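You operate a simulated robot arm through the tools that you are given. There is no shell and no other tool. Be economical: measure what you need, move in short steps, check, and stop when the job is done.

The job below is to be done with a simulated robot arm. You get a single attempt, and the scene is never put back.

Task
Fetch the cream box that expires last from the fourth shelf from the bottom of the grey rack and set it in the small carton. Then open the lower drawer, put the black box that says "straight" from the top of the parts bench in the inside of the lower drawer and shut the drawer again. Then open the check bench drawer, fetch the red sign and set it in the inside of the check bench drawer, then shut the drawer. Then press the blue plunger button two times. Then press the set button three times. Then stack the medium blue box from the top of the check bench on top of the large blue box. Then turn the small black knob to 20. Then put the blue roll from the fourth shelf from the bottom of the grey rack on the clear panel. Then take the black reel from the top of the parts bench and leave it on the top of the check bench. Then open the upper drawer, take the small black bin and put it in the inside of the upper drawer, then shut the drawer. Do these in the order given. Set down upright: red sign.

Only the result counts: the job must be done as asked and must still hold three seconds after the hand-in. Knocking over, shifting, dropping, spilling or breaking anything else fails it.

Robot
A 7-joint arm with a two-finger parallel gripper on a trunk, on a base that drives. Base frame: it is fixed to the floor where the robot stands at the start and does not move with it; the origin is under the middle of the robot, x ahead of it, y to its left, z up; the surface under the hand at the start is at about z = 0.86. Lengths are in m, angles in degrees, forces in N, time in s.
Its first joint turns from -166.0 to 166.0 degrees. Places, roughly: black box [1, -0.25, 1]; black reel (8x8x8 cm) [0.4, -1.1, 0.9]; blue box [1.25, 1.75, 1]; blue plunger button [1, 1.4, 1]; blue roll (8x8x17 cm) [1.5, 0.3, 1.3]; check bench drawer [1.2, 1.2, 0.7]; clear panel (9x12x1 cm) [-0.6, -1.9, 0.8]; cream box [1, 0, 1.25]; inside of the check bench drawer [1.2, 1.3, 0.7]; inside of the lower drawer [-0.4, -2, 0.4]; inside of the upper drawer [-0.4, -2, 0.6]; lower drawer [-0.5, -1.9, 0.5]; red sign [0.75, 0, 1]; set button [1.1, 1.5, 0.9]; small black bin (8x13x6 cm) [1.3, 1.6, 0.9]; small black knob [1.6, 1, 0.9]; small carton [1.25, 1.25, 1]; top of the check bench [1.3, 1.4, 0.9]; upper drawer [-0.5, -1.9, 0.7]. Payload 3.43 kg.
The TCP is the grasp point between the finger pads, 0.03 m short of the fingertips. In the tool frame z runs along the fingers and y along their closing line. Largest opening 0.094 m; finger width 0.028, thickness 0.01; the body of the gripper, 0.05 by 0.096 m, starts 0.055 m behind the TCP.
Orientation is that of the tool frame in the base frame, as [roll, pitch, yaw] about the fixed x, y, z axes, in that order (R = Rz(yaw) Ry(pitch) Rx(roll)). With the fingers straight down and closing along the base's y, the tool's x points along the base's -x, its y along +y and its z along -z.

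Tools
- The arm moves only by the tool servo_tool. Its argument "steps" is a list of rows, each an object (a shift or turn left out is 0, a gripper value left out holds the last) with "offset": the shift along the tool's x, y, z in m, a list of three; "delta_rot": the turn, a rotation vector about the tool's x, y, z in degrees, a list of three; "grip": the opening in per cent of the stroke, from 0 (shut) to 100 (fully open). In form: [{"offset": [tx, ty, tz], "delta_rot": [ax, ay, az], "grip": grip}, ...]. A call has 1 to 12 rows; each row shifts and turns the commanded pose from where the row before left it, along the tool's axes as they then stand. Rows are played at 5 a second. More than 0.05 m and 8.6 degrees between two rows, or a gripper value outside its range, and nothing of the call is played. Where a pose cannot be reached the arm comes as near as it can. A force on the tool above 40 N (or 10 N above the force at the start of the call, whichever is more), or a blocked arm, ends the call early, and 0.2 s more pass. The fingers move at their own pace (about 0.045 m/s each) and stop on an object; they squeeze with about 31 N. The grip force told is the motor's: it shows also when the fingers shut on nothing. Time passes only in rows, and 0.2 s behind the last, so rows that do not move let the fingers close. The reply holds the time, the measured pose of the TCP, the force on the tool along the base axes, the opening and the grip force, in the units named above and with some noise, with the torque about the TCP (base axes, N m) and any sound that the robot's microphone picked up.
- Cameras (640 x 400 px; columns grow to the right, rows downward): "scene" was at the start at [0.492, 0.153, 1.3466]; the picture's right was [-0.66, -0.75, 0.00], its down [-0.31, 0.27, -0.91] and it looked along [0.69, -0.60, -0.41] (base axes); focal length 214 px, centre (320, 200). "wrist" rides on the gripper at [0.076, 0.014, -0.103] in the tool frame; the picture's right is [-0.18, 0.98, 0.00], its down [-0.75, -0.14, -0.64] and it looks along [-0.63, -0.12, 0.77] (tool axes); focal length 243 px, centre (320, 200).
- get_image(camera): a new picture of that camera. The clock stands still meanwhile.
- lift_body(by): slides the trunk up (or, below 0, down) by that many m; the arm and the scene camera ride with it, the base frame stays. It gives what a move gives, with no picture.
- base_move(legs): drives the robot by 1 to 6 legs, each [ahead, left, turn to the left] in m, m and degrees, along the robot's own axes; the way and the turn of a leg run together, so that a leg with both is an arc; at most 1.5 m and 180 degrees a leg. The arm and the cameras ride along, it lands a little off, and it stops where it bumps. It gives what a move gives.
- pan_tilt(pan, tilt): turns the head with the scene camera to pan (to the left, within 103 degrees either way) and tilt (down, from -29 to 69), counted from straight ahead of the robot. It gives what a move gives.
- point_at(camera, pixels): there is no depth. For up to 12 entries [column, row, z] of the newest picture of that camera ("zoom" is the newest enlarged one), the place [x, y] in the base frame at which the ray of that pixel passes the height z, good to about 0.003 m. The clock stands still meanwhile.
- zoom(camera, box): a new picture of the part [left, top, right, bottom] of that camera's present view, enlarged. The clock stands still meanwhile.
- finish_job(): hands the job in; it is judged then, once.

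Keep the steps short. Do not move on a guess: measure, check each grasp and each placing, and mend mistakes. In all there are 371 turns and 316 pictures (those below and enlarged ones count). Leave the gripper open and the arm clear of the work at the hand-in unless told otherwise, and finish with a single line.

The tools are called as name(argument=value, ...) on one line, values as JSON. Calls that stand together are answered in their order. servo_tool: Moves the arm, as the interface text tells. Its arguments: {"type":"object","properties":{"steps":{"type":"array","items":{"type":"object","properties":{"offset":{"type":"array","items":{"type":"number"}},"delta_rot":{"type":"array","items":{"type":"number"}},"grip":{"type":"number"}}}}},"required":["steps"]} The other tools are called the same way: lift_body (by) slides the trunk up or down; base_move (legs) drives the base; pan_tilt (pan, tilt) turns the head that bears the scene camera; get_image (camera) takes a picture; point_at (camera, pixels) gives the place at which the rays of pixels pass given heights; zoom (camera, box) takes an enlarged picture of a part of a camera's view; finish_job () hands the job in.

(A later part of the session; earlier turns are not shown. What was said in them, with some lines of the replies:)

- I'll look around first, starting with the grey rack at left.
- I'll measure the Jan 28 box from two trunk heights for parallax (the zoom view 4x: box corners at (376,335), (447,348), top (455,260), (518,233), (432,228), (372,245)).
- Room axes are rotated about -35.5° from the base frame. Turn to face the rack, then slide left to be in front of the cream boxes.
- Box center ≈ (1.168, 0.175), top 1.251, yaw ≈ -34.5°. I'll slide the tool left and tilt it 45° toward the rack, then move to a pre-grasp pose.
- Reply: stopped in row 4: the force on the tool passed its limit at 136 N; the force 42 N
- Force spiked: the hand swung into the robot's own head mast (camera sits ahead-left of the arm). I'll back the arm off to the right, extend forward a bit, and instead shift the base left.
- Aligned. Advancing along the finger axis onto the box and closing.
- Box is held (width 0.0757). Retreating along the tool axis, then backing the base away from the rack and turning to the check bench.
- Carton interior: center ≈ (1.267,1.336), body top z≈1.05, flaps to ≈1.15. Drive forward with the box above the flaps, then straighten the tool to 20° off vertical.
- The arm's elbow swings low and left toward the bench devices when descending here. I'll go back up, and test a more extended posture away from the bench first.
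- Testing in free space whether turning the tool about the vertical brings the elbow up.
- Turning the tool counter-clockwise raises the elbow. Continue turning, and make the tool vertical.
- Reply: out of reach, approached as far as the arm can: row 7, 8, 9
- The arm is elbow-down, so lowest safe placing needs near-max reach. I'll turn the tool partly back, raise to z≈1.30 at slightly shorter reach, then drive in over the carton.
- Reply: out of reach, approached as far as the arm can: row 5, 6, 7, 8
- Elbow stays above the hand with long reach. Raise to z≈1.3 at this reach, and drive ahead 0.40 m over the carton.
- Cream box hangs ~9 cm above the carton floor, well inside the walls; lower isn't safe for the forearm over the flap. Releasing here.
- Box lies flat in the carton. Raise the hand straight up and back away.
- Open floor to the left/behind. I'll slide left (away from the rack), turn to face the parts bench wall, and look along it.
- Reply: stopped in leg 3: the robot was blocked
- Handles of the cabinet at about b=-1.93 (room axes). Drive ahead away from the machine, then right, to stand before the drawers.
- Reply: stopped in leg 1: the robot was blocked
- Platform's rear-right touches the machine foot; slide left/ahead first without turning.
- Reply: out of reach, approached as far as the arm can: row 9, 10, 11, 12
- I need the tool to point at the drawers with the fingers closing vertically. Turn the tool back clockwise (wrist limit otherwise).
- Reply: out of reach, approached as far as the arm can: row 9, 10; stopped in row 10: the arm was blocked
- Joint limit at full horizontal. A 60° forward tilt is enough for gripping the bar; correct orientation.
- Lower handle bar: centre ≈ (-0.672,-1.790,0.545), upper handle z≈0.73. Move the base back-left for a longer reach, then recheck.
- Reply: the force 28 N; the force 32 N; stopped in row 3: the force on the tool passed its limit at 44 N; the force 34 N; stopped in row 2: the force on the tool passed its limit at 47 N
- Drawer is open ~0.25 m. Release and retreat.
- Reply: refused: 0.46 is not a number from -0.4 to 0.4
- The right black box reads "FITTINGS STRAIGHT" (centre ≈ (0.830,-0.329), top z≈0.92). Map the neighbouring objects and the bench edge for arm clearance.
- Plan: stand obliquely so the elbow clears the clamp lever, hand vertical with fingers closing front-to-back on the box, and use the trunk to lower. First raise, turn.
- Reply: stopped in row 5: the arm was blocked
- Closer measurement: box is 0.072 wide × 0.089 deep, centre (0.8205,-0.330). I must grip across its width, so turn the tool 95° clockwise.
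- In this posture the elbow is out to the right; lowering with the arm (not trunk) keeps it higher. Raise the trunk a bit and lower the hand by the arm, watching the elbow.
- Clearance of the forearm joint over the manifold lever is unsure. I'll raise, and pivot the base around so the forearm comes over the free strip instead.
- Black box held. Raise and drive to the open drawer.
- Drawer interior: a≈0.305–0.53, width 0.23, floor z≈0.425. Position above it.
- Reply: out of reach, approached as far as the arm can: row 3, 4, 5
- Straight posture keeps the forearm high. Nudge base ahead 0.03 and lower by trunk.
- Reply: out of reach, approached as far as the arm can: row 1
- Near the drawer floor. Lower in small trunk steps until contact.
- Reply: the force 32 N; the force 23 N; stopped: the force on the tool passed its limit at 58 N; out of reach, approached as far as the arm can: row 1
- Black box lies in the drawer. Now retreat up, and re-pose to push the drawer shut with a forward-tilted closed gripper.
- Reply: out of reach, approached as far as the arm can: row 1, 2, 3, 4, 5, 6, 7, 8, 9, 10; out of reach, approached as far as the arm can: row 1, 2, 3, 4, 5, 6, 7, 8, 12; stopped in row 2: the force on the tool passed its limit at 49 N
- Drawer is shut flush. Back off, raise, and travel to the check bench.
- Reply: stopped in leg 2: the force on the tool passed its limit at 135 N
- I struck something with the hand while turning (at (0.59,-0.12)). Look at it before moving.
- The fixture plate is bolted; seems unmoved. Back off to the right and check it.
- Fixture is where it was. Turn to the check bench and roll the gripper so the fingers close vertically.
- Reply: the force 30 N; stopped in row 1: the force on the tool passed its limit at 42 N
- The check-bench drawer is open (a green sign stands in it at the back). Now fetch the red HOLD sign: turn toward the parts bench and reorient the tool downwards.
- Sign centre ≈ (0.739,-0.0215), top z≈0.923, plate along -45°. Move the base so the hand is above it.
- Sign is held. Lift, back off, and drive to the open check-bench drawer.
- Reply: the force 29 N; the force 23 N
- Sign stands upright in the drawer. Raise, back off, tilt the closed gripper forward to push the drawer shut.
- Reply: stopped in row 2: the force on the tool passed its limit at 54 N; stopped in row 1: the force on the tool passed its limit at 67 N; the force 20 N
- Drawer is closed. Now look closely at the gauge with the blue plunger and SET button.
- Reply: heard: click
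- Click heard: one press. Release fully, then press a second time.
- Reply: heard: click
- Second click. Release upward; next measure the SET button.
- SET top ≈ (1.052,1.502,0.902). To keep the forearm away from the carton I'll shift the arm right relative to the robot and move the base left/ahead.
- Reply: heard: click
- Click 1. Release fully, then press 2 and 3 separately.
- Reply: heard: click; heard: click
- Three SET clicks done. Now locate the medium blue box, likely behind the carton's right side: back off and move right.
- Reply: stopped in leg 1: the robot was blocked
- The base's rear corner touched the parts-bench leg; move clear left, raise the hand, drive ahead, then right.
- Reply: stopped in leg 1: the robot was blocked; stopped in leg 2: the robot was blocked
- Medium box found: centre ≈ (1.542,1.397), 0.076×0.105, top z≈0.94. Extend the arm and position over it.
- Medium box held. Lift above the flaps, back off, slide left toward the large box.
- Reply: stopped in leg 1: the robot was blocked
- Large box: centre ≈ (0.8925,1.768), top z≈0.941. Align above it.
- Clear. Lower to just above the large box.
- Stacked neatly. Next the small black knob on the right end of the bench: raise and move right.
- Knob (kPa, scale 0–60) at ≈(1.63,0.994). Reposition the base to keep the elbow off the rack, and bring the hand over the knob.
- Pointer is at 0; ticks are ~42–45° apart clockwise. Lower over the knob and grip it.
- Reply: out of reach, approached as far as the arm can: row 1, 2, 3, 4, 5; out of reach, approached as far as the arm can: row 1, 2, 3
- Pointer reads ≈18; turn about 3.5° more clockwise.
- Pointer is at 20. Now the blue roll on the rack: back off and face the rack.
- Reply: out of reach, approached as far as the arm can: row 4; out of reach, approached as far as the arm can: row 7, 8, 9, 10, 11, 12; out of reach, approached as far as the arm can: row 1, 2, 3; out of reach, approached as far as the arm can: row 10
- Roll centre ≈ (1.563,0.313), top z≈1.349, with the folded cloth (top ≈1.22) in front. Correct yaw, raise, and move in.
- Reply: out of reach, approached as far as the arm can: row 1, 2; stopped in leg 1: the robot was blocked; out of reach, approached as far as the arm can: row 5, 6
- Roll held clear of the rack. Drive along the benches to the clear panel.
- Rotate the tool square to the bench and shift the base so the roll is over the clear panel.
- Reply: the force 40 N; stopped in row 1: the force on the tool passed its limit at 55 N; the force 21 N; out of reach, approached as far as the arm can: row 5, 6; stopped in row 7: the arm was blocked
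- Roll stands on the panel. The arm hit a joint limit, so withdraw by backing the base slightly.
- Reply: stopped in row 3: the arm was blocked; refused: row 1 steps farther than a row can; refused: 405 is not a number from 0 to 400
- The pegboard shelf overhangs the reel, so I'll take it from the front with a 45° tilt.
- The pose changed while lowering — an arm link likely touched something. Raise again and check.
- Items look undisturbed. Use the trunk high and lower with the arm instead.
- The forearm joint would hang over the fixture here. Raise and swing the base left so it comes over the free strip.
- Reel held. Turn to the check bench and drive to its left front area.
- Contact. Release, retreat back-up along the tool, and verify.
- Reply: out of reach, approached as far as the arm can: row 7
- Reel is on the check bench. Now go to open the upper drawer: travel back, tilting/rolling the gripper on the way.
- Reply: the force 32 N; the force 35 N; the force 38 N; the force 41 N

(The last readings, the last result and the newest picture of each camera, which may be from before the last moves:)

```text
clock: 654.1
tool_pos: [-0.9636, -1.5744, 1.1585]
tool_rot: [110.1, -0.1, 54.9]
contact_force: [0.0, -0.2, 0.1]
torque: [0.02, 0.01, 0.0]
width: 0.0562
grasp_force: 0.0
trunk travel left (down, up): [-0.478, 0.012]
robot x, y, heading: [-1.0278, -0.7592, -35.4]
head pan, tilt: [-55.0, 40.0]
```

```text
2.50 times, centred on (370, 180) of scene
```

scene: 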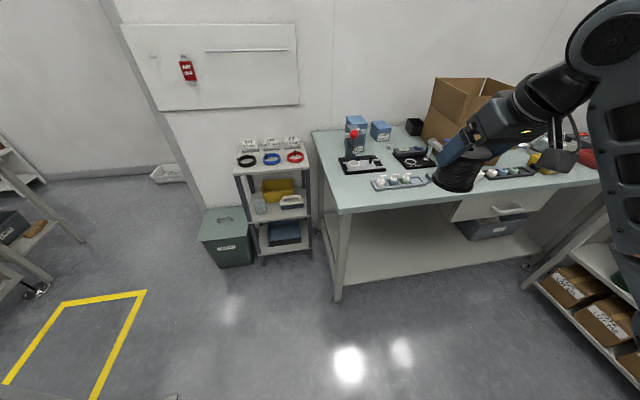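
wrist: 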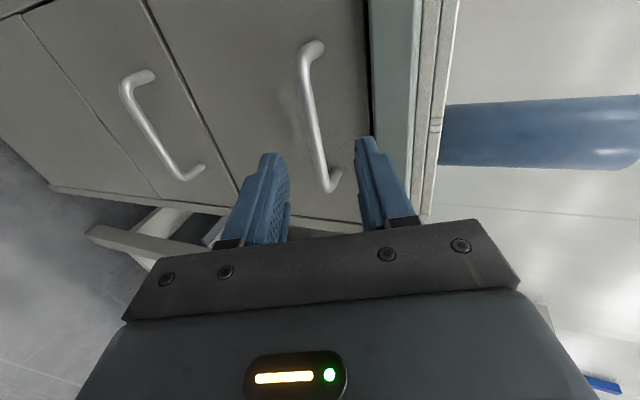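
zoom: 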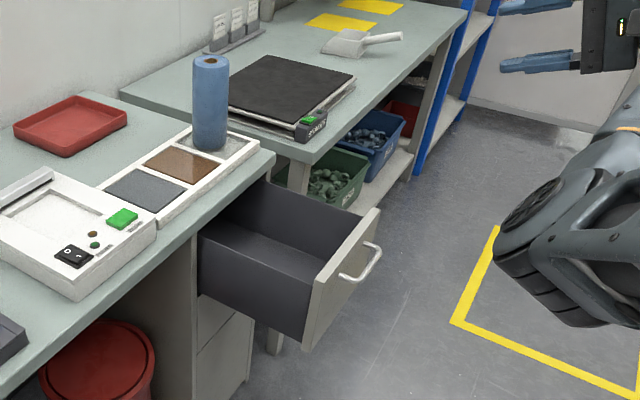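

Upper drawer open. Return to the check bench for the small black bin; re-pose the arm on the way.

base_move(legs=[[0, 1.4, 0], [0, 0, 90]])

servo_tool(steps=[{"delta_rot": [0, 0, -8.4]}, {"delta_rot": [0, 0, -8.4]}, {"delta_rot": [0, 0, -8.4]}, {"delta_rot": [0, 0, -8.4]}, {"delta_rot": [0, 0, -8.4]}, {"delta_rot": [0, 0, -8.4]}, {"delta_rot": [0, 0, -8.4]}, {"delta_rot": [0, 0, -8.4]}, {"delta_rot": [0, 0, -8.4]}, {"delta_rot": [0, 0, -8.4]}, {"delta_rot": [0, 0, -6]}, {}])

servo_tool(steps=[{"offset": [-0.014, 0.025, 0.037]}, {"offset": [-0.014, 0.025, 0.037]}, {"offset": [-0.014, 0.025, 0.037]}, {"offset": [-0.014, 0.025, 0.037]}, {"offset": [-0.014, 0.025, 0.037]}, {"offset": [-0.014, 0.025, 0.037]}, {"offset": [-0.014, 0.025, 0.037]}, {"offset": [0, 0.045, 0]}, {"offset": [0, 0.045, 0]}, {"offset": [0, 0.045, 0]}, {}])

```text
clock: 664.9
tool_pos: [0.5935, 0.4137, 1.1584]
tool_rot: [110.1, -0.2, 143.9]
contact_force: [0.4, 0.0, -0.6]
torque: [0.04, -0.04, 0.01]
width: 0.0565
grasp_force: 0.0
trunk travel left (down, up): [-0.478, 0.012]
robot x, y, heading: [-0.2182, 0.3613, 53.5]
head pan, tilt: [-55.0, 40.0]
```

```text
clock: 667.5
tool_pos: [0.5944, 0.4142, 1.1583]
tool_rot: [180.0, 70.0, -126.0]
contact_force: [-0.8, -0.1, -0.1]
torque: [0.01, -0.01, 0.01]
width: 0.0565
grasp_force: 0.0
trunk travel left (down, up): [-0.478, 0.012]
robot x, y, heading: [-0.2169, 0.3577, 53.8]
head pan, tilt: [-55.0, 40.0]
```

```text
clock: 669.9
tool_pos: [0.5044, 0.8197, 1.1625]
tool_rot: [179.7, 70.0, -126.3]
contact_force: [0.1, 0.5, 0.6]
torque: [-0.03, -0.01, -0.01]
width: 0.0563
grasp_force: 0.1
trunk travel left (down, up): [-0.478, 0.012]
robot x, y, heading: [-0.2151, 0.3588, 53.8]
head pan, tilt: [-55.0, 40.0]
```

servo_tool(steps=[{"delta_rot": [0, 8.3, 0]}, {"delta_rot": [0, 8.3, 0]}, {"delta_rot": [0, 8.3, 0]}, {"delta_rot": [0, 8.3, 0]}, {"delta_rot": [0, 8.3, 0]}, {"delta_rot": [0, 8.5, 0]}, {"offset": [-0.014, 0, -0.038]}, {"offset": [-0.014, 0, -0.038]}, {}])

base_move(legs=[[0, -0.1, 0.7], [0.8, 0, 0]])

get_image(camera="wrist")

```text
clock: 671.9
tool_pos: [0.506, 0.8189, 1.2432]
tool_rot: [179.8, 19.9, -126.1]
contact_force: [-0.9, 0.2, 0.7]
torque: [0.01, -0.05, 0.0]
width: 0.0566
grasp_force: 0.0
trunk travel left (down, up): [-0.478, 0.012]
robot x, y, heading: [-0.2163, 0.3578, 53.7]
head pan, tilt: [-55.0, 40.0]
```

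```text
clock: 676.9
tool_pos: [1.0391, 1.4177, 1.2435]
tool_rot: [179.9, 20.0, -125.2]
contact_force: [-0.2, 0.2, 0.4]
torque: [-0.01, 0.03, 0.02]
width: 0.0566
grasp_force: 0.2
trunk travel left (down, up): [-0.478, 0.012]
robot x, y, heading: [0.3235, 0.9489, 54.7]
head pan, tilt: [-55.0, 40.0]
```

```text
15 pictures are left
```

wrist: 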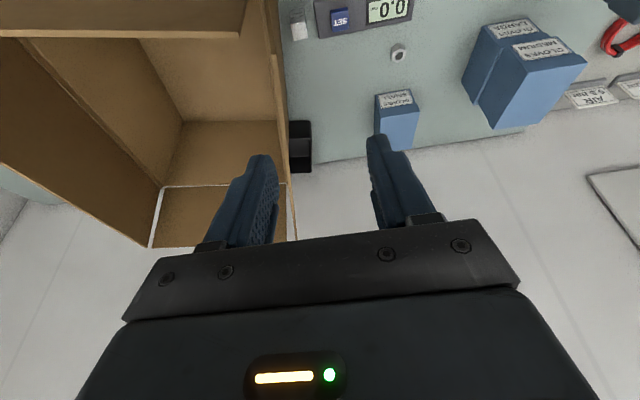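

zoom(camera="wrist", box=[270, 100, 350, 180])

point_at(camera="zoom", pixels=[[330, 105, 0.93], [332, 360, 0.93], [235, 105, 0.93], [235, 365, 0.93], [320, 120, 0.87], [330, 105, 0.92]])

```text
5.00 times, centred on (310, 140) of wrist
```

zoom: 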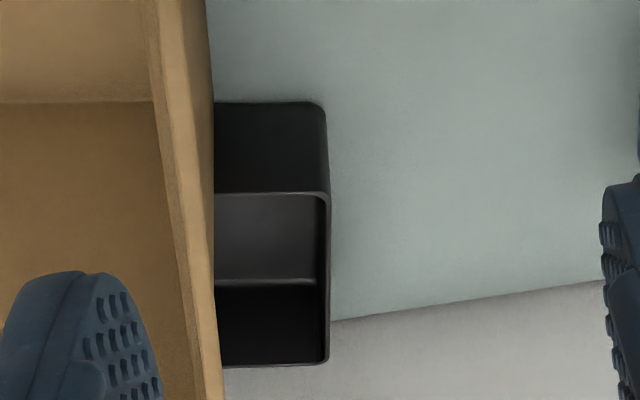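

```text
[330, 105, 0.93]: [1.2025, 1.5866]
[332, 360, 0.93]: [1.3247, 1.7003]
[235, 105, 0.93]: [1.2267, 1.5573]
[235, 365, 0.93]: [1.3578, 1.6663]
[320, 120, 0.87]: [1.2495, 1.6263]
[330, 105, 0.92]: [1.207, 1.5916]
```

point_at(camera="zoom", pixels=[[328, 196, 0.93], [328, 360, 0.93], [325, 106, 0.87], [328, 196, 0.925], [328, 196, 0.94], [214, 194, 0.93], [215, 210, 1.1], [222, 395, 1.1]])

```text
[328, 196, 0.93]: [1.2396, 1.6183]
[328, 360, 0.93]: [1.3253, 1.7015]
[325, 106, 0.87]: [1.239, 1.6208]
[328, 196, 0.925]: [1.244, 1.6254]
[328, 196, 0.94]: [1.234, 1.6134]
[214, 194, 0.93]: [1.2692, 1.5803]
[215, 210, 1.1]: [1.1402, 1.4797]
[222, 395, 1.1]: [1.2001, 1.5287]
```

Bin's left wall runs from (1.240,1.618) to (1.325,1.7015), rim z≈0.93. I'll pinch that wall near its front. Align yaw/tilt and move over it.

servo_tool(steps=[{"delta_rot": [1.85, 0, 5.1]}, {"delta_rot": [1.85, 0, 5.1]}, {"delta_rot": [0, 8, 0]}, {}])

base_move(legs=[[0.15, 0, 0]])

```text
clock: 677.9
tool_pos: [1.0388, 1.4173, 1.2433]
tool_rot: [179.9, 11.9, -136.1]
contact_force: [-0.3, -0.5, 0.2]
torque: [-0.01, -0.02, -0.02]
width: 0.0562
grasp_force: 0.0
trunk travel left (down, up): [-0.478, 0.012]
robot x, y, heading: [0.3247, 0.9445, 54.4]
head pan, tilt: [-55.0, 40.0]
```

```text
clock: 679.2
tool_pos: [1.1246, 1.5393, 1.2441]
tool_rot: [179.9, 12.0, -136.0]
contact_force: [0.2, 0.1, -0.5]
torque: [0.04, 0.02, 0.03]
width: 0.0563
grasp_force: 0.1
trunk travel left (down, up): [-0.478, 0.012]
robot x, y, heading: [0.4089, 1.067, 54.7]
head pan, tilt: [-55.0, 40.0]
```

servo_tool(steps=[{"offset": [-0.04, -0.0058, 0.0085]}, {"offset": [-0.04, -0.0058, 0.0085]}, {"offset": [-0.04, -0.0058, 0.0085]}, {"offset": [-0.04, -0.0058, 0.0085]}, {"offset": [0.0083, 0, 0.0391]}, {"offset": [0.0083, 0, 0.0391]}, {"offset": [0.0083, 0, 0.0391]}, {"offset": [0.0083, 0, 0.0391]}, {}])

get_image(camera="wrist")

```text
clock: 681.0
tool_pos: [1.2621, 1.6386, 1.1144]
tool_rot: [-179.5, 13.3, -135.6]
contact_force: [-2.6, 0.0, 14.7]
torque: [-0.74, -0.14, -0.13]
width: 0.0563
grasp_force: 0.1
trunk travel left (down, up): [-0.478, 0.012]
robot x, y, heading: [0.4046, 1.0696, 54.8]
head pan, tilt: [-55.0, 40.0]
stopped in row 8: the force on the tool passed its limit at 61 N (the readings are from after the stop); the commanded pose is now the measured one
```

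```text
13 pictures are left
```

wrist: 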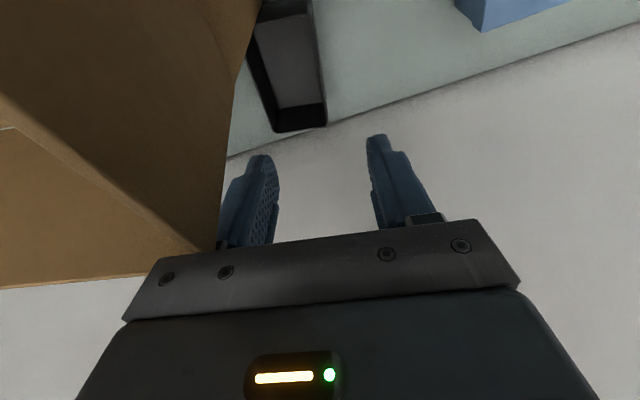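

The hand touched the leaning left flap. Raise at once; I'll instead pinch the bin's front wall with the hand leaning away from the carton.

servo_tool(steps=[{"offset": [-0.009, 0.005, -0.042]}, {"offset": [-0.009, 0.02, -0.042]}, {"offset": [-0.009, 0.04, -0.042]}, {"offset": [0, 0.04, 0]}, {"delta_rot": [1.8, 0, 8]}, {"delta_rot": [1.8, 0, 8]}, {"delta_rot": [1.8, 0, 8]}, {"delta_rot": [1.8, 0, 8]}, {"delta_rot": [1.8, 0, 8]}, {"delta_rot": [1.8, 0, 8]}, {"delta_rot": [1.8, 0, 8]}, {"delta_rot": [1.8, 0, 8]}])

get_image(camera="wrist")

```text
refused: row 3 steps farther than a row can; nothing moved
```

```text
12 pictures are left
```

wrist: 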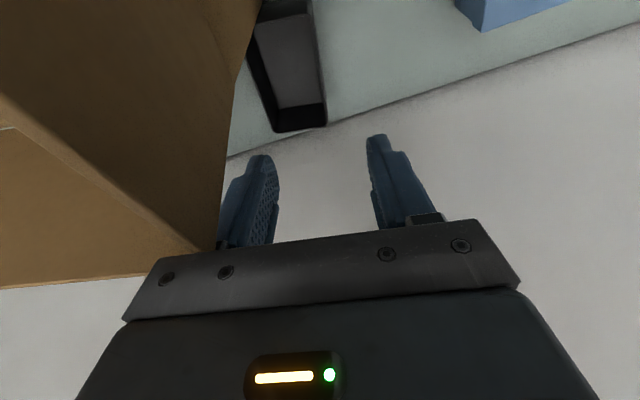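

servo_tool(steps=[{"offset": [-0.009, 0.005, -0.042]}, {"offset": [-0.009, 0.015, -0.042]}, {"offset": [-0.009, 0.02, -0.042]}, {"offset": [0, 0.045, 0]}, {"delta_rot": [1.8, 0, 8]}, {"delta_rot": [1.8, 0, 8]}, {"delta_rot": [1.8, 0, 8]}, {"delta_rot": [1.8, 0, 8]}, {"delta_rot": [1.8, 0, 8]}, {"delta_rot": [1.8, 0, 8]}, {"delta_rot": [1.8, 0, 8]}, {"delta_rot": [1.8, 0, 8]}])

```text
clock: 683.6
tool_pos: [1.1998, 1.6983, 1.2389]
tool_rot: [179.8, 13.2, 158.5]
contact_force: [0.3, -0.7, 0.3]
torque: [0.03, -0.04, -0.03]
width: 0.0563
grasp_force: 0.1
trunk travel left (down, up): [-0.478, 0.012]
robot x, y, heading: [0.4044, 1.0721, 54.9]
head pan, tilt: [-55.0, 40.0]
```

servo_tool(steps=[{"delta_rot": [1.9, 0, 8.2]}, {"delta_rot": [1.9, 0, 8.2]}, {"delta_rot": [1.9, 0, 8.2]}, {"delta_rot": [0, -7, 0]}, {}])

base_move(legs=[[0.02, -0.05, 0]])

servo_tool(steps=[{"offset": [0.0113, -0.0133, 0.0406]}, {"offset": [0.0113, -0.0133, 0.0406]}, {}])

get_image(camera="wrist")

```text
clock: 684.8
tool_pos: [1.2002, 1.6995, 1.2383]
tool_rot: [179.8, 20.2, 133.1]
contact_force: [0.0, -0.5, 0.0]
torque: [0.01, 0.01, -0.01]
width: 0.0564
grasp_force: 0.1
trunk travel left (down, up): [-0.478, 0.012]
robot x, y, heading: [0.4083, 1.0717, 54.7]
head pan, tilt: [-55.0, 40.0]
```

```text
clock: 685.8
tool_pos: [1.2519, 1.6865, 1.2389]
tool_rot: [179.9, 20.1, 133.3]
contact_force: [-0.3, -0.2, 0.1]
torque: [0.0, 0.0, -0.05]
width: 0.0565
grasp_force: 0.2
trunk travel left (down, up): [-0.478, 0.012]
robot x, y, heading: [0.4602, 1.0545, 54.9]
head pan, tilt: [-55.0, 40.0]
```

```text
clock: 686.5
tool_pos: [1.2383, 1.6642, 1.1535]
tool_rot: [179.7, 20.1, 133.3]
contact_force: [0.0, 0.0, -0.4]
torque: [-0.01, 0.0, 0.0]
width: 0.0563
grasp_force: 0.0
trunk travel left (down, up): [-0.478, 0.012]
robot x, y, heading: [0.4647, 1.0539, 54.6]
head pan, tilt: [-55.0, 40.0]
```

```text
11 pictures are left
```

wrist: 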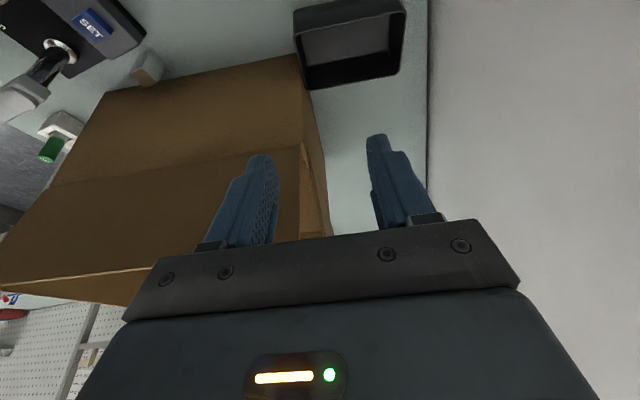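

point_at(camera="wrist", pixels=[[295, 12, 0.93], [404, 2, 0.93], [400, 74, 0.93], [309, 88, 0.93], [300, 60, 0.93]])

```text
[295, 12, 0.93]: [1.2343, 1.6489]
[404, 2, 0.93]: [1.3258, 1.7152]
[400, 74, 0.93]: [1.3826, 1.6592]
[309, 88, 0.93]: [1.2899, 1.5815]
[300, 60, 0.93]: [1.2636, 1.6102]
```

servo_tool(steps=[{"offset": [0.0173, -0.0108, 0.035]}, {"offset": [0.0173, -0.0108, 0.035]}, {"offset": [0, 0, 0.04]}, {"offset": [0, 0, 0.04]}, {"offset": [0, 0, 0.03]}, {}])

get_image(camera="wrist")

```text
clock: 688.0
tool_pos: [1.2434, 1.627, 0.973]
tool_rot: [179.9, 20.2, 133.3]
contact_force: [-0.5, 0.5, -0.1]
torque: [-0.01, -0.02, 0.0]
width: 0.0565
grasp_force: 0.2
trunk travel left (down, up): [-0.478, 0.012]
robot x, y, heading: [0.4612, 1.0534, 54.8]
head pan, tilt: [-55.0, 40.0]
```

```text
10 pictures are left
```

wrist: 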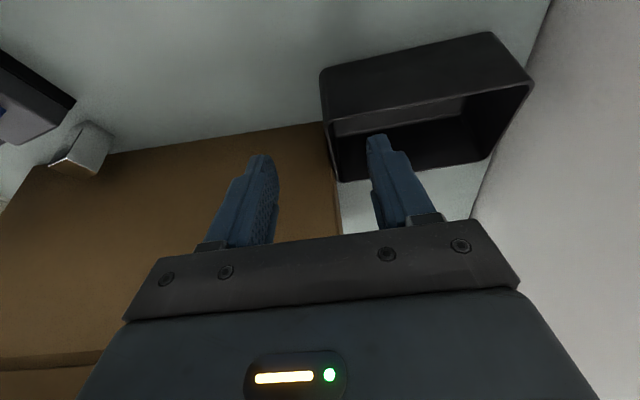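

servo_tool(steps=[{"offset": [0, 0, 0.023]}, {"offset": [0, 0, 0.022]}, {"grip": 0}, {}, {}, {}, {"offset": [-0.0137, 0, -0.0376]}, {}])

get_image(camera="wrist")

```text
clock: 688.5
tool_pos: [1.2556, 1.6227, 0.9518]
tool_rot: [178.6, 20.4, 133.0]
contact_force: [-0.3, -1.5, 12.2]
torque: [0.32, -0.25, 0.04]
width: 0.0559
grasp_force: 0.0
trunk travel left (down, up): [-0.478, 0.012]
robot x, y, heading: [0.4619, 1.055, 54.5]
head pan, tilt: [-55.0, 40.0]
stopped in row 2: the force on the tool passed its limit at 56 N (the readings are from after the stop); the commanded pose is now the measured one
```

```text
9 pictures are left
```

wrist: 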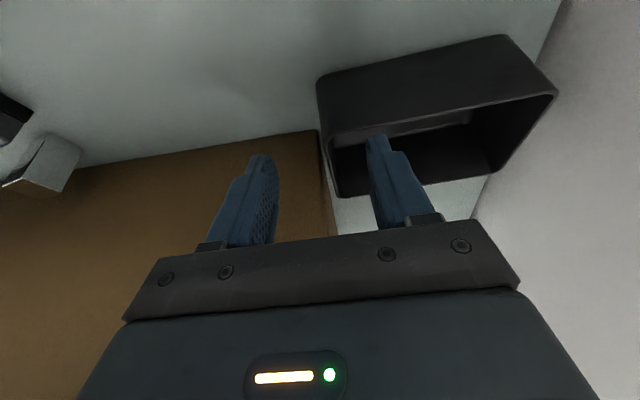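

Finger seems to press the left rim. Raise slightly, shift 18 mm right along the wall, and retry.

servo_tool(steps=[{"offset": [-0.0085, 0, -0.0235]}, {"offset": [-0.018, 0, 0.0065]}, {"offset": [0.0085, 0, 0.0235]}, {"offset": [0.005, 0, 0.014]}, {}])

```text
clock: 689.7
tool_pos: [1.2674, 1.6096, 0.9335]
tool_rot: [178.9, 20.3, 133.1]
contact_force: [-1.0, 0.9, 1.2]
torque: [0.0, 0.0, 0.03]
width: 0.056
grasp_force: 0.0
trunk travel left (down, up): [-0.478, 0.012]
robot x, y, heading: [0.464, 1.0616, 54.8]
head pan, tilt: [-55.0, 40.0]
```

Free descent now. Close on the wall and lift.

servo_tool(steps=[{"grip": 0}, {}, {}, {}, {"offset": [-0.0137, 0, -0.0376]}, {"offset": [-0.0137, 0, -0.0376]}, {}])

get_image(camera="wrist")

```text
clock: 691.3
tool_pos: [1.2671, 1.6084, 1.015]
tool_rot: [178.9, 20.4, 133.1]
contact_force: [-0.1, -0.1, -0.2]
torque: [-0.04, -0.03, -0.01]
width: 0.0019
grasp_force: 30.2
trunk travel left (down, up): [-0.478, 0.012]
robot x, y, heading: [0.4591, 1.059, 54.9]
head pan, tilt: [-55.0, 40.0]
```

```text
8 pictures are left
```

wrist: 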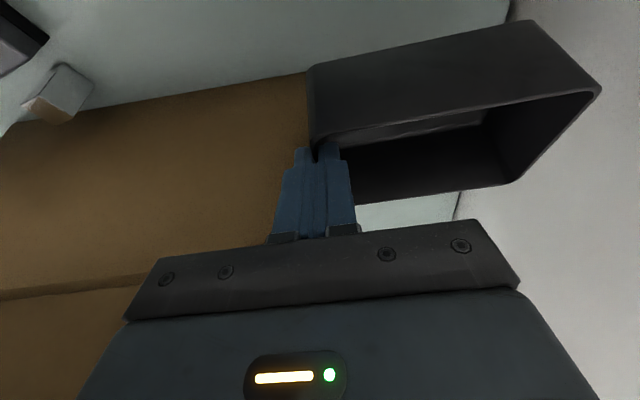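

Bin held level by its front wall. Raise clear of the flaps, move left and back out, then turn the tool for the drawer.

servo_tool(steps=[{"offset": [-0.0137, 0, -0.0376]}, {"offset": [-0.0137, 0, -0.0376]}, {"offset": [-0.0137, 0, -0.0376]}, {"offset": [-0.0137, 0, -0.0376]}, {"offset": [-0.0137, 0, -0.0376]}, {"offset": [-0.0137, 0, -0.0376]}, {"offset": [0.038, 0, -0.0137]}, {"offset": [0.038, 0, -0.0137]}, {}])

base_move(legs=[[-0.75, 0.1, 0]])

servo_tool(steps=[{"delta_rot": [-2.74, 0, -7.52]}, {"delta_rot": [-2.74, 0, -7.52]}, {"delta_rot": [-2.74, 0, -7.52]}, {"delta_rot": [-2.74, 0, -7.52]}, {"delta_rot": [-2.74, 0, -7.52]}, {"delta_rot": [-2.74, 0, -7.52]}, {"delta_rot": [-2.74, 0, -7.52]}, {"delta_rot": [-2.74, 0, -7.52]}, {"delta_rot": [-2.74, 0, -7.52]}, {"delta_rot": [-2.74, 0, -7.52]}, {"delta_rot": [-2.74, 0, -7.52]}, {"delta_rot": [-2.74, 0, -7.52]}])

```text
clock: 693.3
tool_pos: [1.206, 1.6648, 1.2547]
tool_rot: [178.8, 20.2, 133.1]
contact_force: [-0.9, 0.0, 0.0]
torque: [0.01, 0.02, -0.02]
width: 0.0021
grasp_force: 30.9
trunk travel left (down, up): [-0.478, 0.012]
robot x, y, heading: [0.4616, 1.058, 54.8]
head pan, tilt: [-55.0, 40.0]
```

```text
clock: 697.4
tool_pos: [0.6864, 1.1074, 1.2538]
tool_rot: [178.8, 20.3, 133.3]
contact_force: [-0.4, 0.1, -0.4]
torque: [-0.01, 0.0, -0.01]
width: 0.0018
grasp_force: 31.0
trunk travel left (down, up): [-0.478, 0.012]
robot x, y, heading: [-0.0538, 0.4961, 55.0]
head pan, tilt: [-55.0, 40.0]
```

```text
clock: 700.0
tool_pos: [0.6842, 1.1084, 1.2547]
tool_rot: [-179.4, 21.0, -130.0]
contact_force: [-0.1, 0.7, -0.7]
torque: [-0.02, -0.01, 0.03]
width: 0.002
grasp_force: 31.0
trunk travel left (down, up): [-0.478, 0.012]
robot x, y, heading: [-0.0552, 0.4976, 54.8]
head pan, tilt: [-55.0, 40.0]
```

servo_tool(steps=[{"delta_rot": [-2.84, 0, -7.8]}, {"delta_rot": [-2.84, 0, -7.8]}, {"delta_rot": [-2.84, 0, -7.8]}, {"delta_rot": [-2.84, 0, -7.8]}, {"delta_rot": [-2.84, 0, -7.8]}, {"delta_rot": [-2.84, 0, -7.8]}, {}])

base_move(legs=[[0, 0, -90], [0, -1.44, 0], [0.2, 0, -46]])

```text
clock: 701.6
tool_pos: [0.6876, 1.1067, 1.2547]
tool_rot: [-178.9, 20.3, -80.0]
contact_force: [-0.2, -0.9, -0.4]
torque: [-0.02, -0.02, -0.03]
width: 0.002
grasp_force: 31.0
trunk travel left (down, up): [-0.478, 0.012]
robot x, y, heading: [-0.0542, 0.4919, 54.9]
head pan, tilt: [-55.0, 40.0]
```

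```text
clock: 714.7
tool_pos: [-0.9207, -1.7925, 1.2547]
tool_rot: [-178.9, 20.4, 142.6]
contact_force: [0.3, 1.2, -0.9]
torque: [-0.01, 0.03, 0.0]
width: 0.0019
grasp_force: 31.5
trunk travel left (down, up): [-0.478, 0.012]
robot x, y, heading: [-0.7876, -0.8427, -82.4]
head pan, tilt: [-55.0, 40.0]
```

servo_tool(steps=[{"offset": [-0.0332, 0.0353, 0.0121], "delta_rot": [-0.5, 0, 0]}, {"offset": [-0.0332, 0.0353, 0.0121], "delta_rot": [-0.6, 0, 0]}, {}])

base_move(legs=[[0.033, 0.065, 0]])

pan_tilt(pan=-15, tilt=40)

get_image(camera="scene")

```text
clock: 715.5
tool_pos: [-0.8219, -1.7787, 1.2531]
tool_rot: [180.0, 20.3, 142.7]
contact_force: [0.3, 0.2, -0.3]
torque: [-0.05, 0.02, -0.01]
width: 0.0018
grasp_force: 31.2
trunk travel left (down, up): [-0.478, 0.012]
robot x, y, heading: [-0.7868, -0.838, -82.3]
head pan, tilt: [-55.0, 40.0]
```

```text
clock: 716.5
tool_pos: [-0.7512, -1.8038, 1.2538]
tool_rot: [-180.0, 20.5, 142.6]
contact_force: [-0.9, 0.0, -0.2]
torque: [-0.01, 0.0, -0.02]
width: 0.002
grasp_force: 30.8
trunk travel left (down, up): [-0.478, 0.012]
robot x, y, heading: [-0.7186, -0.8636, -82.6]
head pan, tilt: [-55.0, 40.0]
```

```text
clock: 717.6
tool_pos: [-0.7529, -1.8039, 1.2548]
tool_rot: [-180.0, 20.3, 142.6]
contact_force: [1.1, 0.0, -1.0]
torque: [0.0, 0.0, 0.01]
width: 0.0019
grasp_force: 30.8
trunk travel left (down, up): [-0.478, 0.012]
robot x, y, heading: [-0.7205, -0.865, -82.6]
head pan, tilt: [-15.0, 40.0]
```

```text
7 pictures are left
```

scene: 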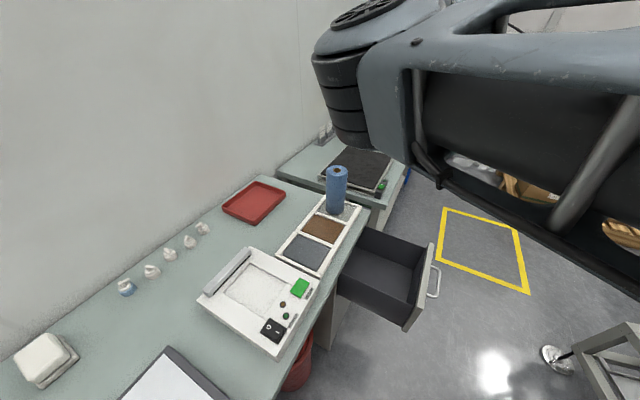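

The elbow has swung to the bench side. Turn the tool 90° clockwise to bring the elbow back to the aisle side and check.

servo_tool(steps=[{"delta_rot": [2.74, 0, 7.52]}, {"delta_rot": [2.74, 0, 7.52]}, {"delta_rot": [2.74, 0, 7.52]}, {"delta_rot": [2.74, 0, 7.52]}, {"delta_rot": [2.74, 0, 7.52]}, {"delta_rot": [2.74, 0, 7.52]}, {"delta_rot": [2.74, 0, 7.52]}, {"delta_rot": [2.74, 0, 7.52]}, {"delta_rot": [2.74, 0, 7.52]}, {"delta_rot": [2.74, 0, 7.52]}, {"delta_rot": [2.74, 0, 7.52]}, {}])

get_image(camera="scene")

```text
clock: 720.2
tool_pos: [-0.7515, -1.8044, 1.2536]
tool_rot: [179.7, 20.0, 54.2]
contact_force: [-0.5, -0.3, 0.1]
torque: [-0.02, 0.02, 0.02]
width: 0.0019
grasp_force: 31.0
trunk travel left (down, up): [-0.478, 0.012]
robot x, y, heading: [-0.718, -0.8638, -82.5]
head pan, tilt: [-15.0, 40.0]
```

```text
6 pictures are left
```

scene: 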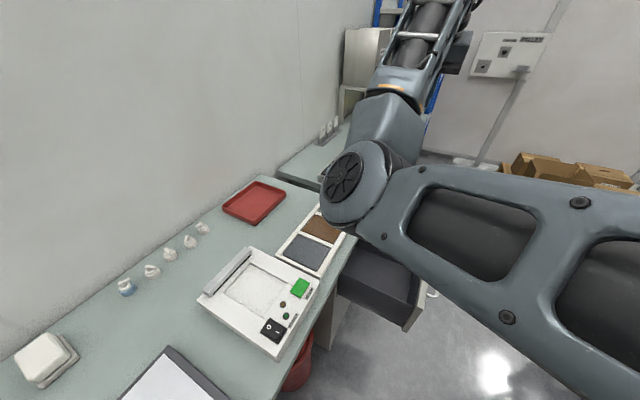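

servo_tool(steps=[{"delta_rot": [-2.84, 0, -7.8]}, {"delta_rot": [-2.84, 0, -7.8]}, {"delta_rot": [-2.84, 0, -7.8]}, {"delta_rot": [-2.84, 0, -7.8]}, {"delta_rot": [-2.84, 0, -7.8]}, {"delta_rot": [-2.84, 0, -7.8]}, {"delta_rot": [-2.84, 0, -7.8]}, {"delta_rot": [-2.84, 0, -7.8]}, {"delta_rot": [-2.84, 0, -7.8]}, {"delta_rot": [-2.84, 0, -7.8]}, {"delta_rot": [-2.84, 0, -7.8]}, {}])

servo_tool(steps=[{"delta_rot": [-2.84, 0, -7.8]}, {"delta_rot": [-2.84, 0, -7.8]}, {"delta_rot": [-2.84, 0, -7.8]}, {"delta_rot": [-2.84, 0, -7.8]}, {"delta_rot": [-2.84, 0, -7.8]}, {"delta_rot": [-2.84, 0, -7.8]}, {"delta_rot": [-2.84, 0, -7.8]}, {"delta_rot": [-2.84, 0, -7.8]}, {"delta_rot": [-2.84, 0, -7.8]}, {}])

get_image(camera="scene")

```text
clock: 722.8
tool_pos: [-0.7516, -1.8042, 1.2544]
tool_rot: [-179.9, 20.3, 146.0]
contact_force: [0.4, -0.2, -0.7]
torque: [-0.01, 0.04, -0.01]
width: 0.0016
grasp_force: 30.6
trunk travel left (down, up): [-0.478, 0.012]
robot x, y, heading: [-0.7181, -0.8654, -82.3]
head pan, tilt: [-15.0, 40.0]
```

```text
clock: 725.0
tool_pos: [-0.7525, -1.8029, 1.2531]
tool_rot: [-179.7, 20.0, -139.2]
contact_force: [0.4, -0.2, -0.6]
torque: [-0.1, -0.03, 0.0]
width: 0.002
grasp_force: 31.1
trunk travel left (down, up): [-0.478, 0.012]
robot x, y, heading: [-0.7203, -0.8671, -82.3]
head pan, tilt: [-15.0, 40.0]
```

```text
5 pictures are left
```

scene: 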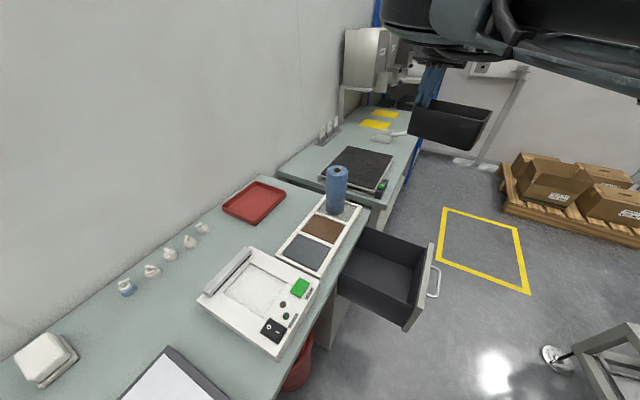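

Elbow is now high on the aisle side. Reduce the lean, fine-position, then lower by trunk into the drawer.

servo_tool(steps=[{"delta_rot": [0, 5, 0], "offset": [-0.032, 0.013, 0.0057]}, {"delta_rot": [0, 5, 0], "offset": [-0.032, 0.013, 0.0057]}, {}])

lift_body(by=-0.38)

get_image(camera="scene")

```text
clock: 725.8
tool_pos: [-0.7406, -1.7624, 1.266]
tool_rot: [-178.9, 12.2, -142.3]
contact_force: [0.2, -0.9, -0.7]
torque: [-0.02, -0.01, 0.02]
width: 0.002
grasp_force: 31.1
out of reach, approached as far as the arm can: row 1
trunk travel left (down, up): [-0.478, 0.012]
robot x, y, heading: [-0.7193, -0.8636, -82.7]
head pan, tilt: [-15.0, 40.0]
```

```text
clock: 729.5
tool_pos: [-0.741, -1.7628, 0.8859]
tool_rot: [-178.8, 12.2, -142.5]
contact_force: [-0.8, -0.8, -0.9]
torque: [-0.02, -0.04, 0.03]
width: 0.0021
grasp_force: 31.3
trunk travel left (down, up): [-0.098, 0.392]
robot x, y, heading: [-0.7178, -0.8639, -82.5]
head pan, tilt: [-15.0, 40.0]
```

```text
4 pictures are left
```

scene: 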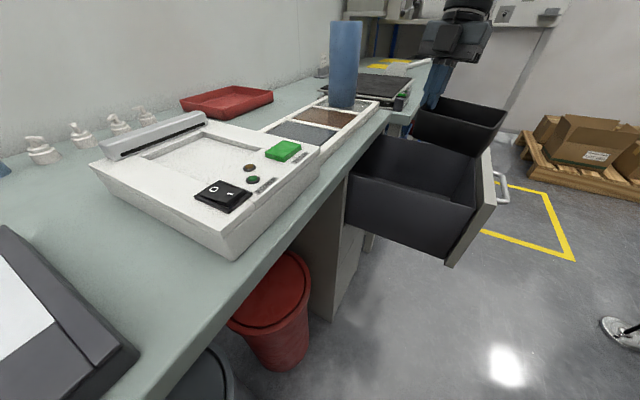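

servo_tool(steps=[{"offset": [-0.0293, 0, 0.0064]}, {}])

lift_body(by=-0.095)

servo_tool(steps=[{"offset": [0.0062, 0, 0.0293]}, {"offset": [0.0062, 0, 0.0293]}, {"offset": [0.0062, 0, 0.0293]}, {}])

```text
clock: 730.1
tool_pos: [-0.7179, -1.7447, 0.8869]
tool_rot: [-178.8, 12.1, -142.4]
contact_force: [0.5, -1.1, -0.5]
torque: [-0.03, -0.02, 0.0]
width: 0.0018
grasp_force: 30.9
trunk travel left (down, up): [-0.098, 0.392]
robot x, y, heading: [-0.7184, -0.8657, -82.4]
head pan, tilt: [-15.0, 40.0]
```

```text
clock: 731.4
tool_pos: [-0.7165, -1.7446, 0.7914]
tool_rot: [-178.9, 12.2, -142.3]
contact_force: [-0.6, 1.1, -1.2]
torque: [-0.04, -0.03, 0.03]
width: 0.0018
grasp_force: 31.3
trunk travel left (down, up): [-0.003, 0.487]
robot x, y, heading: [-0.7166, -0.8628, -82.6]
head pan, tilt: [-15.0, 40.0]
```

```text
clock: 732.4
tool_pos: [-0.7155, -1.7453, 0.701]
tool_rot: [-178.8, 12.1, -142.4]
contact_force: [0.4, 0.1, -1.0]
torque: [-0.09, 0.0, -0.01]
width: 0.0019
grasp_force: 30.8
trunk travel left (down, up): [-0.003, 0.487]
robot x, y, heading: [-0.7193, -0.8667, -82.7]
head pan, tilt: [-15.0, 40.0]
```

servo_tool(steps=[{"offset": [0.0035, 0, 0.0166]}, {"offset": [0.0025, 0, 0.0117]}, {}])

servo_tool(steps=[{"offset": [0.002, 0, 0.0098]}, {"offset": [0.0015, 0, 0.0068]}, {}])

servo_tool(steps=[{"offset": [0.0015, 0, 0.0068]}, {"offset": [0.001, 0, 0.005]}, {}])

```text
clock: 733.2
tool_pos: [-0.7157, -1.748, 0.6744]
tool_rot: [-178.6, 11.9, -142.4]
contact_force: [-3.8, -7.8, 23.0]
torque: [0.55, -0.18, 0.02]
width: 0.0021
grasp_force: 31.0
trunk travel left (down, up): [-0.003, 0.487]
robot x, y, heading: [-0.7208, -0.8634, -82.4]
head pan, tilt: [-15.0, 40.0]
```

```text
clock: 733.7
tool_pos: [-0.714, -1.7479, 0.6629]
tool_rot: [-178.5, 12.1, -142.1]
contact_force: [2.0, 4.8, 21.5]
torque: [0.52, 0.37, -0.02]
width: 0.0023
grasp_force: 30.6
trunk travel left (down, up): [-0.003, 0.487]
robot x, y, heading: [-0.7201, -0.8655, -82.2]
head pan, tilt: [-15.0, 40.0]
stopped in row 2: the force on the tool passed its limit at 55 N (the readings are from after the stop); the commanded pose is now the measured one
```

```text
clock: 734.1
tool_pos: [-0.7147, -1.7496, 0.6636]
tool_rot: [-178.4, 12.1, -142.2]
contact_force: [2.3, 4.0, 18.3]
torque: [0.53, 0.46, -0.14]
width: 0.0025
grasp_force: 30.4
trunk travel left (down, up): [-0.003, 0.487]
robot x, y, heading: [-0.7179, -0.8667, -82.6]
head pan, tilt: [-15.0, 40.0]
stopped in row 1: the force on the tool passed its limit at 47 N (the readings are from after the stop); the commanded pose is now the measured one
```

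get_image(camera="wrist")

```text
3 pictures are left
```

wrist: 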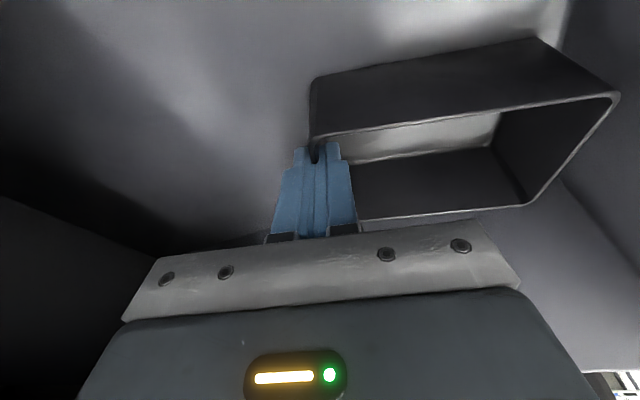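

Bin rests on the drawer floor. Open slightly and withdraw upward.

servo_tool(steps=[{"offset": [-0.0006, 0, -0.003], "grip": 28}, {}, {"offset": [0, 0, -0.02]}, {"offset": [0, 0, -0.03]}, {"offset": [0, 0, -0.03]}, {"offset": [0, 0, -0.03]}, {}])

lift_body(by=0.4)

zoom(camera="scene", box=[290, 160, 482, 300])

```text
clock: 735.7
tool_pos: [-0.7346, -1.7622, 0.7733]
tool_rot: [-178.4, 12.1, -142.2]
contact_force: [-0.1, 0.0, -0.3]
torque: [-0.01, 0.0, 0.02]
width: 0.0263
grasp_force: 0.0
trunk travel left (down, up): [-0.003, 0.487]
robot x, y, heading: [-0.7175, -0.8643, -82.7]
head pan, tilt: [-15.0, 40.0]
```

```text
clock: 739.5
tool_pos: [-0.734, -1.7621, 1.1736]
tool_rot: [-178.5, 12.2, -142.2]
contact_force: [-0.3, 0.0, 0.2]
torque: [0.0, -0.03, 0.01]
width: 0.0261
grasp_force: 0.0
trunk travel left (down, up): [-0.403, 0.087]
robot x, y, heading: [-0.7187, -0.8665, -82.6]
head pan, tilt: [-15.0, 40.0]
```

```text
2.86 times, centred on (386, 230) of scene
```

zoom: 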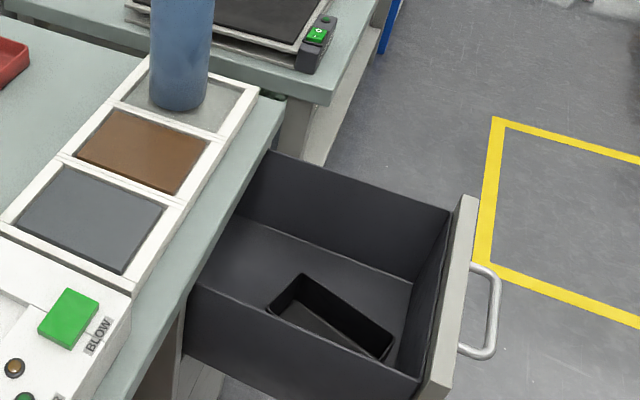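

Bin is in the drawer. Now re-pose the arm to push the upper drawer shut (as done with the lower one).

servo_tool(steps=[{"delta_rot": [1.66, 0, 7.82], "grip": 0}, {"delta_rot": [1.66, 0, 7.82]}, {"delta_rot": [1.66, 0, 7.82]}, {"delta_rot": [1.66, 0, 7.82]}, {"delta_rot": [1.66, 0, 7.82]}, {"delta_rot": [1.66, 0, 7.82]}, {"delta_rot": [1.66, 0, 7.82]}, {"delta_rot": [1.66, 0, 7.82]}, {"delta_rot": [1.66, 0, 7.82]}, {"delta_rot": [1.66, 0, 7.82]}, {"delta_rot": [1.66, 0, 7.82]}, {"delta_rot": [1.66, 0, 7.82]}])

base_move(legs=[[-0.25, 0, 0], [0, 0, 47]])

servo_tool(steps=[{"delta_rot": [1.66, 0, 7.82]}, {"delta_rot": [1.66, 0, 7.82]}, {"delta_rot": [1.66, 0, 7.82]}, {"delta_rot": [0, -8, 0]}, {"delta_rot": [0, -8, 0]}, {"delta_rot": [0, -8, 0]}, {"delta_rot": [0, -8, 0]}, {"delta_rot": [0, -8, 0]}, {"delta_rot": [0, -8, 0]}, {}])

```text
clock: 742.1
tool_pos: [-0.7338, -1.7611, 1.1731]
tool_rot: [179.7, 13.6, 121.4]
contact_force: [1.2, 0.3, 0.8]
torque: [-0.02, -0.02, -0.05]
width: 0.0
grasp_force: 30.4
trunk travel left (down, up): [-0.403, 0.087]
robot x, y, heading: [-0.7161, -0.8658, -82.7]
head pan, tilt: [-15.0, 40.0]
```

```text
clock: 746.1
tool_pos: [-0.1078, -1.2412, 1.1727]
tool_rot: [179.6, 13.5, 168.3]
contact_force: [-0.6, 0.2, -0.2]
torque: [0.01, -0.02, -0.03]
width: 0.0
grasp_force: 31.0
trunk travel left (down, up): [-0.403, 0.087]
robot x, y, heading: [-0.7521, -0.6153, -35.6]
head pan, tilt: [-15.0, 40.0]
```

```text
clock: 748.3
tool_pos: [-0.1077, -1.2416, 1.1726]
tool_rot: [178.1, 61.4, 142.8]
contact_force: [-0.2, 0.4, -1.0]
torque: [0.02, -0.01, -0.03]
width: 0.0
grasp_force: 31.0
trunk travel left (down, up): [-0.403, 0.087]
robot x, y, heading: [-0.7515, -0.6143, -35.6]
head pan, tilt: [-15.0, 40.0]
```

servo_tool(steps=[{"offset": [0.008, -0.041, -0.0143]}, {"offset": [0.008, -0.041, -0.0143]}, {"offset": [0.008, -0.041, -0.0143]}, {"offset": [0.008, -0.041, -0.0143]}, {"offset": [0.008, -0.041, -0.0143]}, {"offset": [0.008, -0.041, -0.0143]}, {"offset": [0.008, -0.041, -0.0143]}, {"offset": [0.008, -0.041, -0.0143]}, {"offset": [0.008, -0.041, -0.0143]}, {"offset": [0.008, -0.041, -0.0143]}, {"offset": [0.008, -0.041, -0.0143]}, {"delta_rot": [1.9, 0, 0]}])

```text
clock: 750.9
tool_pos: [-0.5194, -1.5035, 1.1636]
tool_rot: [180.0, 61.3, 142.7]
contact_force: [-1.4, -0.5, 0.1]
torque: [-0.03, 0.02, -0.01]
width: 0.0
grasp_force: 30.4
trunk travel left (down, up): [-0.403, 0.087]
robot x, y, heading: [-0.7484, -0.6173, -35.7]
head pan, tilt: [-15.0, 40.0]
```

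base_move(legs=[[-0.26, 0, 0], [0, -0.227, 0]])

lift_body(by=-0.39)

servo_tool(steps=[{"offset": [0.025, 0, 0.0139]}, {"offset": [0.0268, 0, 0.0149]}, {}])

get_image(camera="wrist")

```text
clock: 754.0
tool_pos: [-0.8567, -1.5353, 1.1645]
tool_rot: [-179.9, 61.3, 142.9]
contact_force: [-1.5, 0.5, -0.1]
torque: [0.01, -0.02, 0.01]
width: 0.0
grasp_force: 30.9
trunk travel left (down, up): [-0.403, 0.087]
robot x, y, heading: [-1.0921, -0.652, -35.7]
head pan, tilt: [-15.0, 40.0]
```

```text
clock: 757.8
tool_pos: [-0.8573, -1.5353, 0.7744]
tool_rot: [-179.9, 61.3, 142.9]
contact_force: [0.5, -0.1, -0.9]
torque: [0.0, -0.02, 0.01]
width: 0.0
grasp_force: 31.2
trunk travel left (down, up): [-0.013, 0.477]
robot x, y, heading: [-1.0948, -0.649, -35.8]
head pan, tilt: [-15.0, 40.0]
```

```text
clock: 758.6
tool_pos: [-0.8565, -1.5345, 0.7152]
tool_rot: [-179.9, 61.3, 142.8]
contact_force: [-0.7, 0.1, 0.8]
torque: [0.0, 0.0, 0.01]
width: 0.0
grasp_force: 30.7
trunk travel left (down, up): [-0.013, 0.477]
robot x, y, heading: [-1.0911, -0.6483, -35.6]
head pan, tilt: [-15.0, 40.0]
```

```text
1 pictures are left
```

wrist: 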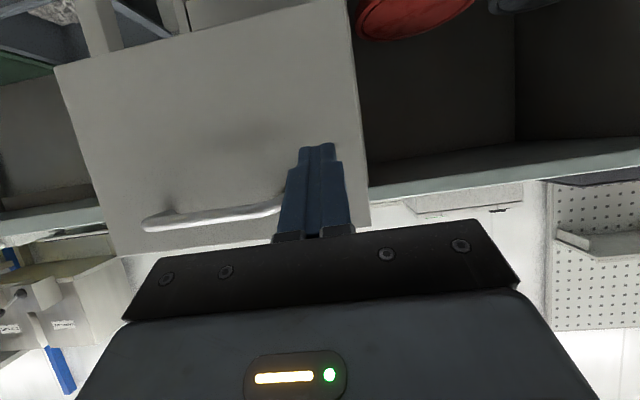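

servo_tool(steps=[{"offset": [0, 0.012, 0]}, {}])

base_move(legs=[[0.27, 0, 0]])

servo_tool(steps=[{"offset": [-0.0048, 0, 0.0088]}, {"offset": [-0.0048, 0, 0.0088]}, {"offset": [-0.0048, 0, 0.0088]}, {"offset": [-0.0048, 0, 0.0088]}, {"offset": [-0.0048, 0, 0.0088]}, {"offset": [-0.0048, 0, 0.0088]}, {}])

```text
clock: 759.2
tool_pos: [-0.8497, -1.5259, 0.713]
tool_rot: [180.0, 61.3, 142.9]
contact_force: [-0.2, -0.3, -0.2]
torque: [0.01, 0.0, 0.02]
width: 0.0
grasp_force: 30.5
trunk travel left (down, up): [-0.013, 0.477]
robot x, y, heading: [-1.0948, -0.6483, -35.5]
head pan, tilt: [-15.0, 40.0]
```

```text
clock: 761.1
tool_pos: [-0.631, -1.6833, 0.714]
tool_rot: [-179.9, 61.3, 142.9]
contact_force: [-0.6, -0.8, 0.0]
torque: [0.0, -0.02, -0.01]
width: 0.0
grasp_force: 31.2
trunk travel left (down, up): [-0.013, 0.477]
robot x, y, heading: [-0.8743, -0.8077, -35.6]
head pan, tilt: [-15.0, 40.0]
```

```text
clock: 762.1
tool_pos: [-0.6091, -1.7028, 0.7128]
tool_rot: [179.6, 61.1, 142.0]
contact_force: [-4.5, 4.3, 2.5]
torque: [-0.01, -0.11, 0.06]
width: 0.0003
grasp_force: 31.0
trunk travel left (down, up): [-0.013, 0.477]
robot x, y, heading: [-0.8745, -0.8019, -35.9]
head pan, tilt: [-15.0, 40.0]
stopped in row 4: the force on the tool passed its limit at 79 N (the readings are from after the stop); the commanded pose is now the measured one
```

Drawer pushed home (same end position as the lower drawer). Back away, open the gripper, and use the last picture to confirm.

base_move(legs=[[-0.22, 0, 0]])

lift_body(by=0.4)

servo_tool(steps=[{"grip": 100}, {}, {}])

pan_tilt(pan=-35, tilt=40)

get_image(camera="scene")

```text
clock: 763.8
tool_pos: [-0.7869, -1.5764, 0.7131]
tool_rot: [179.7, 61.1, 142.2]
contact_force: [-0.2, 0.6, 0.2]
torque: [0.06, 0.0, -0.01]
width: 0.0002
grasp_force: 30.8
trunk travel left (down, up): [-0.013, 0.477]
robot x, y, heading: [-1.0526, -0.6761, -35.9]
head pan, tilt: [-15.0, 40.0]
```

```text
clock: 767.6
tool_pos: [-0.7863, -1.5746, 1.113]
tool_rot: [179.6, 61.1, 142.1]
contact_force: [-0.2, -0.5, -0.6]
torque: [-0.01, 0.0, 0.03]
width: 0.0001
grasp_force: 31.2
trunk travel left (down, up): [-0.413, 0.077]
robot x, y, heading: [-1.0519, -0.6761, -35.9]
head pan, tilt: [-15.0, 40.0]
```

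```text
clock: 768.4
tool_pos: [-0.7877, -1.5743, 1.1138]
tool_rot: [179.5, 61.1, 142.1]
contact_force: [0.3, 0.8, 0.2]
torque: [0.01, 0.0, 0.02]
width: 0.0686
grasp_force: 0.1
trunk travel left (down, up): [-0.413, 0.077]
robot x, y, heading: [-1.0547, -0.6814, -35.6]
head pan, tilt: [-15.0, 40.0]
```

```text
clock: 769.2
tool_pos: [-0.7881, -1.5745, 1.1124]
tool_rot: [179.6, 61.2, 142.1]
contact_force: [-0.4, -0.1, -0.1]
torque: [-0.01, -0.01, 0.0]
width: 0.0942
grasp_force: 0.1
trunk travel left (down, up): [-0.413, 0.077]
robot x, y, heading: [-1.0553, -0.6731, -35.5]
head pan, tilt: [-35.0, 40.0]
```

```text
0 pictures are left
```

scene: 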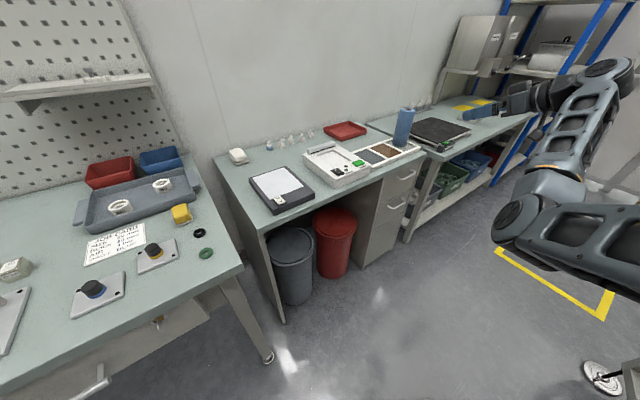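

Both drawers are shut, the roll stands on the clear panel, the gripper is open and the arm is clear of the work. Handing in.

finish_job()

```text
The job is handed in.
```

All ten steps were carried out in the order given and the job is handed in, but the hand bumped the clamp fixture and the carton flap on the way, an arm link likely touched something on the parts bench, and the cream box was let go about 9 cm above the carton floor.
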